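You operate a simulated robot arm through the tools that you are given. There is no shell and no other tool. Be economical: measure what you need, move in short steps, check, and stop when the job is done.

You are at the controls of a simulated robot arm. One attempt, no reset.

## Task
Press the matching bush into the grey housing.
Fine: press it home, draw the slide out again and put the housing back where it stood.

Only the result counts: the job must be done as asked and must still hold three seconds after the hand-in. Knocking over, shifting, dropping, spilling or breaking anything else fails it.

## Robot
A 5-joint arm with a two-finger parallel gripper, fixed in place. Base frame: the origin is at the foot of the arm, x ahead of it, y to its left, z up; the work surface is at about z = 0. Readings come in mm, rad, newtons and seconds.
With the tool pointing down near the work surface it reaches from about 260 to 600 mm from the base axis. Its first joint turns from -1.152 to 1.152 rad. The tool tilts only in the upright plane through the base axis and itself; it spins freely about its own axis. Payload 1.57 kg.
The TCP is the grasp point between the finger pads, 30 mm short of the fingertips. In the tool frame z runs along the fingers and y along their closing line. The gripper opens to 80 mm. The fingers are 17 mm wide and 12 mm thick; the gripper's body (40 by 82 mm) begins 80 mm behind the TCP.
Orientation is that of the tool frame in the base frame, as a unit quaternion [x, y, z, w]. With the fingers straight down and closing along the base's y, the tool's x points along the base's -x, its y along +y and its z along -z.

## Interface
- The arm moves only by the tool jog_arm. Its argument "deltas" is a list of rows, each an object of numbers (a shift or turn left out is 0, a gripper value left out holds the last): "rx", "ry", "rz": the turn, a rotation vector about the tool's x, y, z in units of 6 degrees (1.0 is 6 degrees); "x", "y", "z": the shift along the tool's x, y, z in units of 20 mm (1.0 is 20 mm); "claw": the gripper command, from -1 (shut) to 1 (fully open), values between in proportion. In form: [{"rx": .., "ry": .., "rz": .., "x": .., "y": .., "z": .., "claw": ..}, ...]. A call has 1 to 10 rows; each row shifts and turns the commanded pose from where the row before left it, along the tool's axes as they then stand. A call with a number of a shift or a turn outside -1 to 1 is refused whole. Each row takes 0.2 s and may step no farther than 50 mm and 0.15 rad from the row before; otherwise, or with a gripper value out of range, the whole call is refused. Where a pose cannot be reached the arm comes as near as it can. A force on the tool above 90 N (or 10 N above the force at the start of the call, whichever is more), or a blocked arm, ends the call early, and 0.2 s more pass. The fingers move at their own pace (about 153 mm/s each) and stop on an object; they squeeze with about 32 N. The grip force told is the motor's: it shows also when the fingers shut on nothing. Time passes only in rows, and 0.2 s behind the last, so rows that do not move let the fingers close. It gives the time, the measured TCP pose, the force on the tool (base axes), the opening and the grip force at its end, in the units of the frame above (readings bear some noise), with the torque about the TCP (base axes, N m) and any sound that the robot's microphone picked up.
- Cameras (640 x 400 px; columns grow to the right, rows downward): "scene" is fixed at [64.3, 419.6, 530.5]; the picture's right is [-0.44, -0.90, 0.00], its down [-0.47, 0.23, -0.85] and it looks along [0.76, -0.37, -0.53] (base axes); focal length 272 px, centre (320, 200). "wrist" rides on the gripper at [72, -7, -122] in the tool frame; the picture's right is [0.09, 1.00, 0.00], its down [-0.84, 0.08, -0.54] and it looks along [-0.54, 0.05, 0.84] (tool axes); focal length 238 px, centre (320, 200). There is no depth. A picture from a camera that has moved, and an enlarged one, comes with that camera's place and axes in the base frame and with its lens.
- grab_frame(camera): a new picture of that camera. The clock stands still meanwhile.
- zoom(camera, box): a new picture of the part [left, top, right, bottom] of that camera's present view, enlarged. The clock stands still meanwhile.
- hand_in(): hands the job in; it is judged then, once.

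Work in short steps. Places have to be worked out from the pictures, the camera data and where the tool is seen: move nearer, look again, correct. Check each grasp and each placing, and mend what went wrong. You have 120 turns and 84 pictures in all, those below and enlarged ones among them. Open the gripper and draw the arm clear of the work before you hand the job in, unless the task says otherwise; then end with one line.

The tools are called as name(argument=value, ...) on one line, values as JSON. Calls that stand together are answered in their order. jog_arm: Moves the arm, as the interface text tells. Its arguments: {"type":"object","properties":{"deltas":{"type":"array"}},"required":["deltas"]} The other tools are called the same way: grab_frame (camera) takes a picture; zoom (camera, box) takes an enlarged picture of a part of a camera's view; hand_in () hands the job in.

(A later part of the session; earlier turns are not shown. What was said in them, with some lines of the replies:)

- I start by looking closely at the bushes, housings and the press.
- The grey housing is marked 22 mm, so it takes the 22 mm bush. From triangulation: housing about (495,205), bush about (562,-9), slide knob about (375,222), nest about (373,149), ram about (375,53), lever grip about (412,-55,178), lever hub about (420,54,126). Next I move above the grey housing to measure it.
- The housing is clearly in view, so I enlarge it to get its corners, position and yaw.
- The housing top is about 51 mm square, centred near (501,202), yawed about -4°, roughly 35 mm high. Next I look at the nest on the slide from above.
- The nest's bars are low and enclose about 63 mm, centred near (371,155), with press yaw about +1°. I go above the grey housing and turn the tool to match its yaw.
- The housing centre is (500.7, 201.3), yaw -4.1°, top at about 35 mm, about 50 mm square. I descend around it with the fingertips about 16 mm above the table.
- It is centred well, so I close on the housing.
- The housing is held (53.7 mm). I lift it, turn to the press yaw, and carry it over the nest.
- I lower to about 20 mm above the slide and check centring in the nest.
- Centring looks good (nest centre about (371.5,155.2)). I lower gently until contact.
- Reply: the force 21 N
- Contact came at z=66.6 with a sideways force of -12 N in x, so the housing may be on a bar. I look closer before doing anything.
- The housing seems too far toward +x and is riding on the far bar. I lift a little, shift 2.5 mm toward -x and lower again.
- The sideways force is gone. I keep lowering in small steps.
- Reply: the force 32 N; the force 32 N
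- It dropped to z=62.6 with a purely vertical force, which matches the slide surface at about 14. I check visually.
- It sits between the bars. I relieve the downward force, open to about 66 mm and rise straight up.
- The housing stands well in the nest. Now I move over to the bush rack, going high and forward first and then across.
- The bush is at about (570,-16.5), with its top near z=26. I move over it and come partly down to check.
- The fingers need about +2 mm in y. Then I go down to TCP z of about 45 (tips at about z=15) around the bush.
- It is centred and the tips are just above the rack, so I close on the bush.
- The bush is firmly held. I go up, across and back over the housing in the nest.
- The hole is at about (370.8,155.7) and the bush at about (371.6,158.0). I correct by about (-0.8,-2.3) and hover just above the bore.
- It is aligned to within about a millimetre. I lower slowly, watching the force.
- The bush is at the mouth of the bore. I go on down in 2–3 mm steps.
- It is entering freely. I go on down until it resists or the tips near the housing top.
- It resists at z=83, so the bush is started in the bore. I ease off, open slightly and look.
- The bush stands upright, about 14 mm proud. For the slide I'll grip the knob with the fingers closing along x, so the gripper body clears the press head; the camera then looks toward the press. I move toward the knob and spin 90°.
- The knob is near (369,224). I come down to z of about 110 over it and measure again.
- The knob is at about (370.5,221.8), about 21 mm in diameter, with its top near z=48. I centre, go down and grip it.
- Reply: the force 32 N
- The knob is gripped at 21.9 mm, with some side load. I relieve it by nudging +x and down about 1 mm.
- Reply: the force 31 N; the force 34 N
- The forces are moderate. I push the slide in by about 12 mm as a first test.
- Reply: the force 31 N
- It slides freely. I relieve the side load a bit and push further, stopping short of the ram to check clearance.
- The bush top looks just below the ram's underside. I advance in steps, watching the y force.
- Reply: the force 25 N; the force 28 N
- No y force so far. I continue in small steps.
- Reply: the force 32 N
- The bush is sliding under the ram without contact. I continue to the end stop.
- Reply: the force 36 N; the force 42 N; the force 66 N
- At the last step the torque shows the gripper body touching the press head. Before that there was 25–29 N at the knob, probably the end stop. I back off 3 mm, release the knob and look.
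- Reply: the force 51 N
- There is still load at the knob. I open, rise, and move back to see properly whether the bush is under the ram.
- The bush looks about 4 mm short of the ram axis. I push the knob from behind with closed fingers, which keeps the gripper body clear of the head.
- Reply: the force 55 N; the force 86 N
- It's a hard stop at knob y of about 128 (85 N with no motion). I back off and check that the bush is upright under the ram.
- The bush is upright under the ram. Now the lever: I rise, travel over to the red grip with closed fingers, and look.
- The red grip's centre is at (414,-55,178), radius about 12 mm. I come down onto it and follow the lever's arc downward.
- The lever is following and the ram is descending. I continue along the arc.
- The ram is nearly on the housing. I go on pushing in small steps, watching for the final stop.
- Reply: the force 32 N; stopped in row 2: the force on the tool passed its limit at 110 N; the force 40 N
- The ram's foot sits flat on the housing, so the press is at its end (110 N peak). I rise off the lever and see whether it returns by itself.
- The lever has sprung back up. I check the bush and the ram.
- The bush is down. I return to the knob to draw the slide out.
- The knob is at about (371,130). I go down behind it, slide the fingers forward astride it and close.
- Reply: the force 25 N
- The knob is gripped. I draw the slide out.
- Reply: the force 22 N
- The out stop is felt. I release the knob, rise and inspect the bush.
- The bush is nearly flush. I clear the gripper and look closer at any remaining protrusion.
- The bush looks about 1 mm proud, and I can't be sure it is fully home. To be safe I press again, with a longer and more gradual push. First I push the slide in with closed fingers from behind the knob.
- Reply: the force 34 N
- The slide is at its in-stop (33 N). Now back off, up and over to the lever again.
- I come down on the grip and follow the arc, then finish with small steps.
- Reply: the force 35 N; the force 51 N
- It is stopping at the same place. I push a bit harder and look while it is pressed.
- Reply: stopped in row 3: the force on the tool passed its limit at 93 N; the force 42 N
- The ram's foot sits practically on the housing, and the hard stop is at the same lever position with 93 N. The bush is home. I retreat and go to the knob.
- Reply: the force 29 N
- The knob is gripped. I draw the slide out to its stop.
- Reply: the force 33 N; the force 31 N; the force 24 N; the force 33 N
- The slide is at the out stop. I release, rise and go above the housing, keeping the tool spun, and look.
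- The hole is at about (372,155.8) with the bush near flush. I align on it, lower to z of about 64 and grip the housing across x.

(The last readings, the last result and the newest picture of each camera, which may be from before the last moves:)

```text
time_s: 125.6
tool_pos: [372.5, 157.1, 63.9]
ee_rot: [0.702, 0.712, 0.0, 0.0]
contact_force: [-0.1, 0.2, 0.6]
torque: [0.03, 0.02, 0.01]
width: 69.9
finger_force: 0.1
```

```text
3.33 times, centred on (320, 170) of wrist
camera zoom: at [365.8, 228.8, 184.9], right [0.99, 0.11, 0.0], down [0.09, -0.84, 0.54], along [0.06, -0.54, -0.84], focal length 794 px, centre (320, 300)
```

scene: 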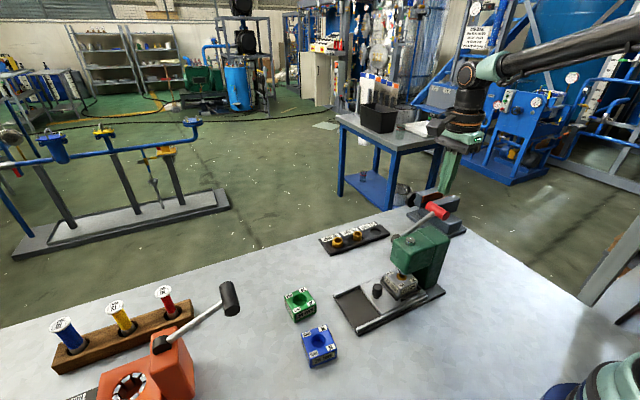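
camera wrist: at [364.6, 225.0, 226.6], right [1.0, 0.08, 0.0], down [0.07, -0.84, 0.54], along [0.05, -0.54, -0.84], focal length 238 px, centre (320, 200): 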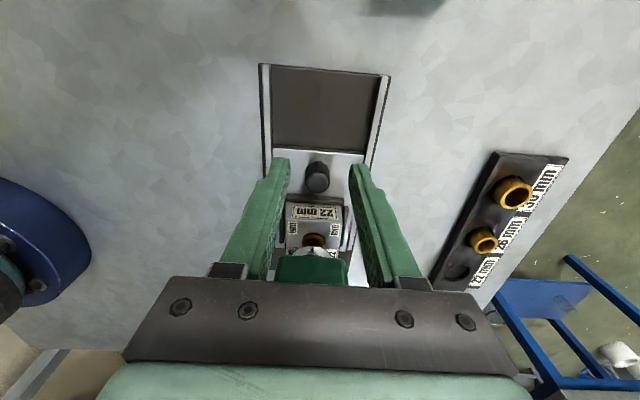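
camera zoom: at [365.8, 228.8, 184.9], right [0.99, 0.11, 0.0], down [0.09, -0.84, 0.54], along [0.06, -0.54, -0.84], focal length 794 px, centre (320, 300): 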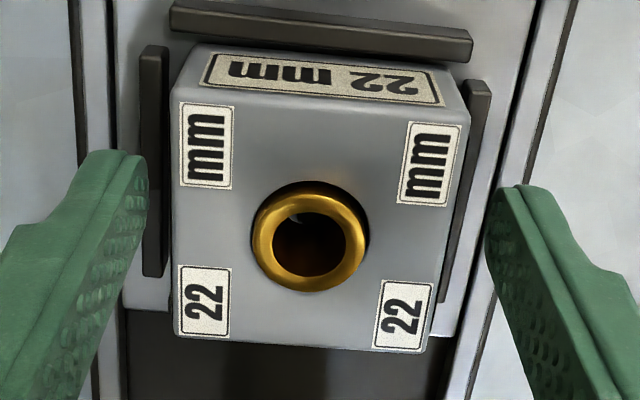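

jog_arm(deltas=[{"x": -0.045}, {"claw": -1}, {}, {}])

jog_arm(deltas=[{"z": -0.4}, {"z": -0.8}, {"z": -0.8}, {"z": -0.8}, {}])

zoom(camera="wrist", box=[224, 110, 416, 230])

```text
time_s: 126.6
tool_pos: [372.8, 156.7, 64.7]
ee_rot: [0.703, 0.712, 0.001, 0.001]
contact_force: [-0.6, 0.4, -0.4]
torque: [0.01, -0.01, 0.02]
width: 53.5
finger_force: 31.8
```

```text
time_s: 127.8
tool_pos: [372.5, 154.6, 120.1]
ee_rot: [0.702, 0.712, 0.0, 0.0]
contact_force: [-0.4, 0.6, -3.1]
torque: [-0.05, 0.0, -0.01]
width: 53.4
finger_force: 31.7
```

```text
3.33 times, centred on (320, 170) of wrist
camera zoom: at [364.7, 227.5, 241.7], right [0.99, 0.11, 0.0], down [0.09, -0.84, 0.54], along [0.06, -0.54, -0.84], focal length 794 px, centre (320, 300)
```

zoom: 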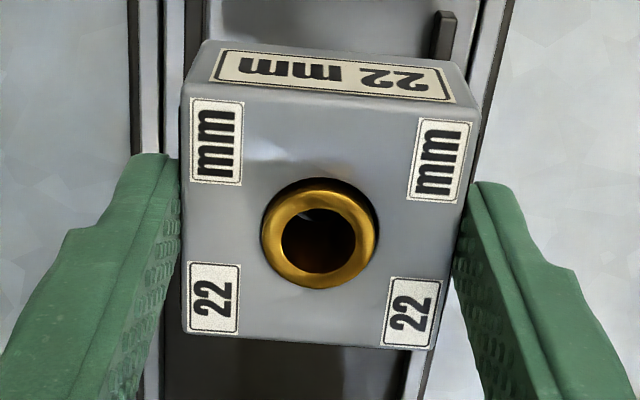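

The housing and bush are lifted together, held centred. I turn to the original yaw and carry it back over its starting place.

jog_arm(deltas=[{"rz": 0.813}, {"x": 0.394, "y": 0.888}, {"x": 0.394, "y": 0.888}, {"x": 0.394, "y": 0.888}, {"x": 0.394, "y": 0.888}, {"x": 0.394, "y": 0.888}, {"x": 0.394, "y": 0.888}, {"x": 0.394, "y": 0.888}, {}])

jog_arm(deltas=[{"z": 1}, {"z": 1}, {"z": 0.5}, {}])

zoom(camera="wrist", box=[224, 110, 416, 230])

```text
time_s: 129.8
tool_pos: [499.5, 204.3, 116.7]
ee_rot: [0.731, 0.682, 0.001, 0.001]
contact_force: [0.1, 0.3, -3.8]
torque: [-0.01, -0.02, -0.02]
width: 53.5
finger_force: 31.1
```

```text
time_s: 130.8
tool_pos: [497.3, 201.5, 67.9]
ee_rot: [0.731, 0.682, 0.001, 0.001]
contact_force: [0.9, 0.1, -3.8]
torque: [0.01, 0.0, 0.01]
width: 53.5
finger_force: 32.1
```

```text
3.33 times, centred on (320, 170) of wrist
camera zoom: at [496.7, 274.3, 189.4], right [1.0, 0.02, 0.0], down [0.02, -0.84, 0.54], along [0.01, -0.54, -0.84], focal length 794 px, centre (320, 300)
```

zoom: 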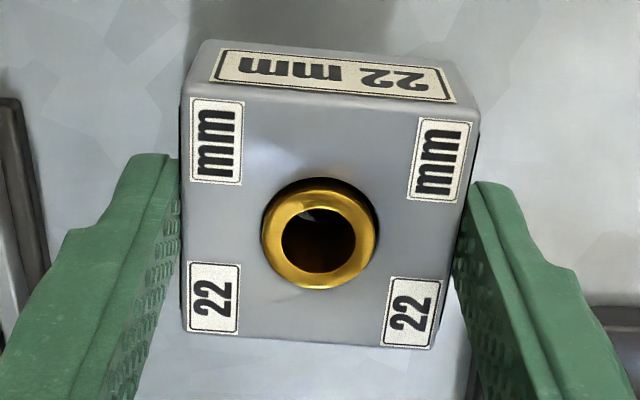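

The position readings scatter by about 1 mm, so I take a few idle readings to average.

jog_arm(deltas=[{}])

jog_arm(deltas=[{}])

jog_arm(deltas=[{}])

jog_arm(deltas=[{}])

```text
time_s: 131.2
tool_pos: [497.2, 202.2, 68.0]
ee_rot: [0.731, 0.682, 0.0, 0.001]
contact_force: [0.0, -0.7, -3.0]
torque: [0.04, -0.01, 0.02]
width: 53.7
finger_force: 32.4
```

```text
time_s: 131.6
tool_pos: [497.1, 202.7, 67.7]
ee_rot: [0.731, 0.682, 0.001, 0.001]
contact_force: [-0.9, -1.3, -2.4]
torque: [-0.03, 0.01, -0.01]
width: 53.4
finger_force: 32.3
```

```text
time_s: 132.0
tool_pos: [498.1, 202.7, 68.0]
ee_rot: [0.731, 0.682, 0.001, 0.001]
contact_force: [-0.5, -1.2, -4.0]
torque: [0.01, 0.0, 0.0]
width: 53.5
finger_force: 32.7
```

```text
time_s: 132.4
tool_pos: [497.5, 202.2, 68.8]
ee_rot: [0.732, 0.682, 0.0, 0.0]
contact_force: [0.0, 0.6, -3.5]
torque: [0.01, -0.01, -0.02]
width: 53.5
finger_force: 32.0
```

The mean is (497.4,202.3); the target is about (500,201.3). I correct and lower almost to the table.

jog_arm(deltas=[{"x": -0.042, "y": 0.118}, {"z": 0.4}, {"z": 0.3}, {}])

jog_arm(deltas=[{"z": 0.1}, {}])

jog_arm(deltas=[{"z": 0.07}, {}])

```text
time_s: 133.4
tool_pos: [502.5, 202.9, 56.0]
ee_rot: [0.731, 0.682, 0.0, 0.0]
contact_force: [-0.2, 0.2, -3.2]
torque: [0.0, 0.01, -0.01]
width: 53.7
finger_force: 31.7
```

```text
time_s: 134.0
tool_pos: [503.4, 203.3, 54.3]
ee_rot: [0.731, 0.682, 0.0, 0.0]
contact_force: [0.1, 0.0, -3.7]
torque: [0.0, 0.0, -0.02]
width: 53.5
finger_force: 31.9
```

```text
time_s: 134.6
tool_pos: [502.1, 203.5, 51.4]
ee_rot: [0.731, 0.682, 0.0, 0.0]
contact_force: [0.0, -0.5, -4.7]
torque: [0.01, -0.05, -0.03]
width: 53.6
finger_force: 32.1
```

The readings now say (502.6,203.2). I compare with the original scene crop to settle the true place.

zoom(camera="scene", box=[295, 245, 345, 295])

```text
8.00 times, centred on (320, 270) of scene
camera zoom: at [64.3, 419.6, 530.5], right [-0.44, -0.9, 0.0], down [-0.47, 0.23, -0.85], along [0.76, -0.37, -0.53], focal length 2175 px, centre (320, -360)
```

zoom: 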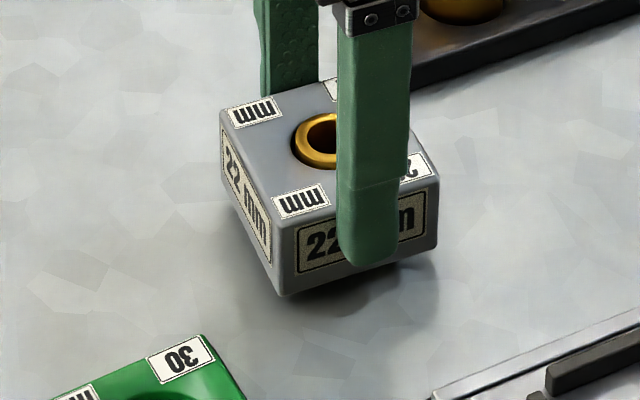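

The housing is still hovering. I lower gently to contact, then compare again.

jog_arm(deltas=[{"z": 0.08}, {}])

jog_arm(deltas=[{"z": 0.06}, {}])

```text
time_s: 135.2
tool_pos: [501.6, 201.8, 49.1]
ee_rot: [0.732, 0.682, 0.0, 0.001]
contact_force: [-0.3, -0.2, -3.9]
torque: [-0.01, 0.02, 0.01]
width: 53.7
finger_force: 32.0
```

```text
time_s: 135.8
tool_pos: [502.5, 202.1, 48.4]
ee_rot: [0.731, 0.682, 0.001, 0.0]
contact_force: [-0.2, 0.1, -3.0]
torque: [0.01, -0.02, -0.01]
width: 53.7
finger_force: 32.0
```

jog_arm(deltas=[{"z": 0.06}, {}])

zoom(camera="scene", box=[295, 245, 345, 295])

```text
time_s: 136.4
tool_pos: [502.7, 201.5, 47.7]
ee_rot: [0.732, 0.682, 0.0, 0.0]
contact_force: [0.2, 0.2, -3.7]
torque: [-0.01, -0.01, 0.01]
width: 53.8
finger_force: 32.2
```

```text
8.00 times, centred on (320, 270) of scene
camera zoom: at [64.3, 419.6, 530.5], right [-0.44, -0.9, 0.0], down [-0.47, 0.23, -0.85], along [0.76, -0.37, -0.53], focal length 2175 px, centre (320, -360)
```

zoom: 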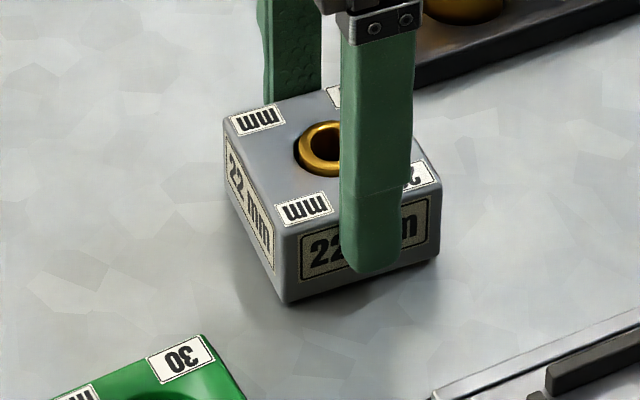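

It is nearly on the original spot, about 1.5–2 mm off and still just above the table. I correct by (-1.8,+1.3) mm and touch down.

jog_arm(deltas=[{"x": 0.058, "y": -0.094}, {"z": 0.05}, {}])

jog_arm(deltas=[{"z": 0.06}, {}])

zoom(camera="scene", box=[295, 245, 345, 295])

```text
time_s: 137.2
tool_pos: [500.7, 203.4, 45.8]
ee_rot: [0.731, 0.682, 0.001, 0.0]
contact_force: [0.0, -0.1, -3.7]
torque: [0.01, 0.0, 0.01]
width: 53.5
finger_force: 31.9
```

```text
time_s: 137.8
tool_pos: [501.2, 202.9, 45.9]
ee_rot: [0.731, 0.682, 0.002, 0.0]
contact_force: [1.2, -1.7, 1.2]
torque: [-0.16, 0.07, 0.07]
width: 53.7
finger_force: 31.5
```

```text
8.00 times, centred on (320, 270) of scene
camera zoom: at [64.3, 419.6, 530.5], right [-0.44, -0.9, 0.0], down [-0.47, 0.23, -0.85], along [0.76, -0.37, -0.53], focal length 2175 px, centre (320, -360)
```

zoom: 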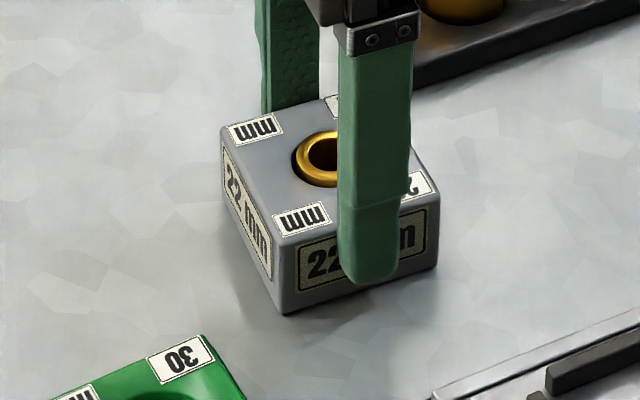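

It is on the table now, about 1.9 mm short in x and 0.9 mm over in y. One small correction: lift, shift, touch down.

jog_arm(deltas=[{"z": -0.12}, {"x": -0.034, "y": 0.085}, {"z": 0.1}, {}])

zoom(camera="scene", box=[295, 245, 345, 295])

```text
time_s: 138.8
tool_pos: [501.4, 203.4, 46.5]
ee_rot: [0.731, 0.682, 0.001, 0.0]
contact_force: [0.0, -0.3, -4.1]
torque: [-0.02, 0.0, 0.03]
width: 53.5
finger_force: 31.8
```

```text
8.00 times, centred on (320, 270) of scene
camera zoom: at [64.3, 419.6, 530.5], right [-0.44, -0.9, 0.0], down [-0.47, 0.23, -0.85], along [0.76, -0.37, -0.53], focal length 2175 px, centre (320, -360)
```

zoom: 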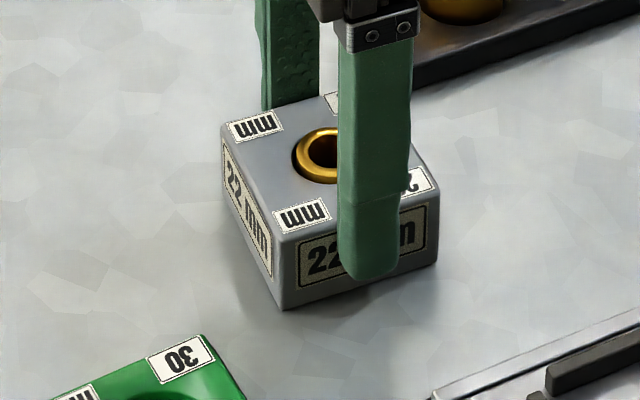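

It matches the original crop within a pixel. I make the last touch down and release.

jog_arm(deltas=[{"z": 0.05}, {}])

jog_arm(deltas=[{"claw": 0.7}, {}, {}, {"z": -0.5}, {"z": -1}, {"z": -1}, {"z": -1}, {"z": -1}, {"z": -1}, {"z": -1}])

jog_arm(deltas=[{"z": -1}, {"z": -1}, {"y": -1}, {"y": -1}, {"y": -1}, {"x": 1}, {"x": 1}, {}])

zoom(camera="scene", box=[295, 245, 345, 295])

grab_frame(camera="scene")

```text
time_s: 139.4
tool_pos: [502.0, 202.9, 46.1]
ee_rot: [0.731, 0.682, 0.001, 0.0]
contact_force: [-2.2, -3.8, 7.9]
torque: [-0.23, 0.42, 0.05]
width: 53.6
finger_force: 31.8
```

```text
time_s: 141.6
tool_pos: [500.2, 203.0, 175.0]
ee_rot: [0.731, 0.682, 0.001, 0.001]
contact_force: [0.3, 0.0, 0.0]
torque: [-0.03, 0.0, 0.04]
width: 67.8
finger_force: 0.0
```

```text
time_s: 143.4
tool_pos: [445.4, 247.8, 217.9]
ee_rot: [0.732, 0.682, 0.0, 0.0]
contact_force: [0.5, -0.4, 0.2]
torque: [-0.01, -0.02, 0.0]
width: 68.2
finger_force: 0.0
```

```text
8.00 times, centred on (320, 270) of scene
camera zoom: at [64.3, 419.6, 530.5], right [-0.44, -0.9, 0.0], down [-0.47, 0.23, -0.85], along [0.76, -0.37, -0.53], focal length 2175 px, centre (320, -360)
```

zoom: 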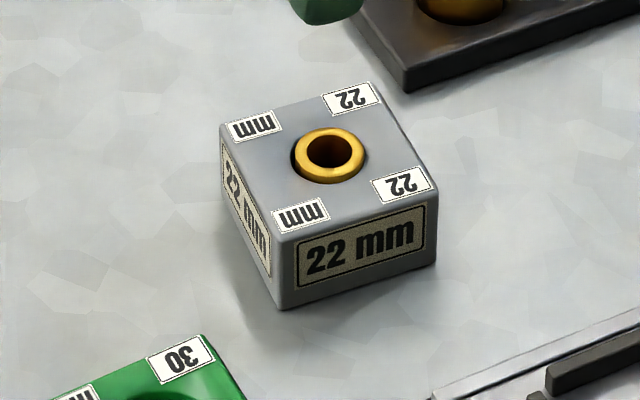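

```text
6 pictures are left
```

scene: 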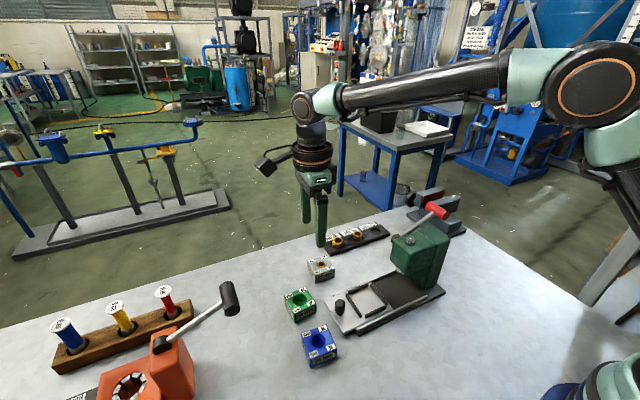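

The housing stands within a pixel of its original picture with the bush seated. The slide is out, the lever is up, nothing else has moved, and the arm is clear, so I hand in.

hand_in()

```text
The job is handed in.
```

I pressed the 22 mm bush into the grey housing, drew the slide out to its stop, and put the housing back within about a millimetre of where it stood; the bush may still sit up to about 1 mm proud, though a second press stopped at the same hard stop.
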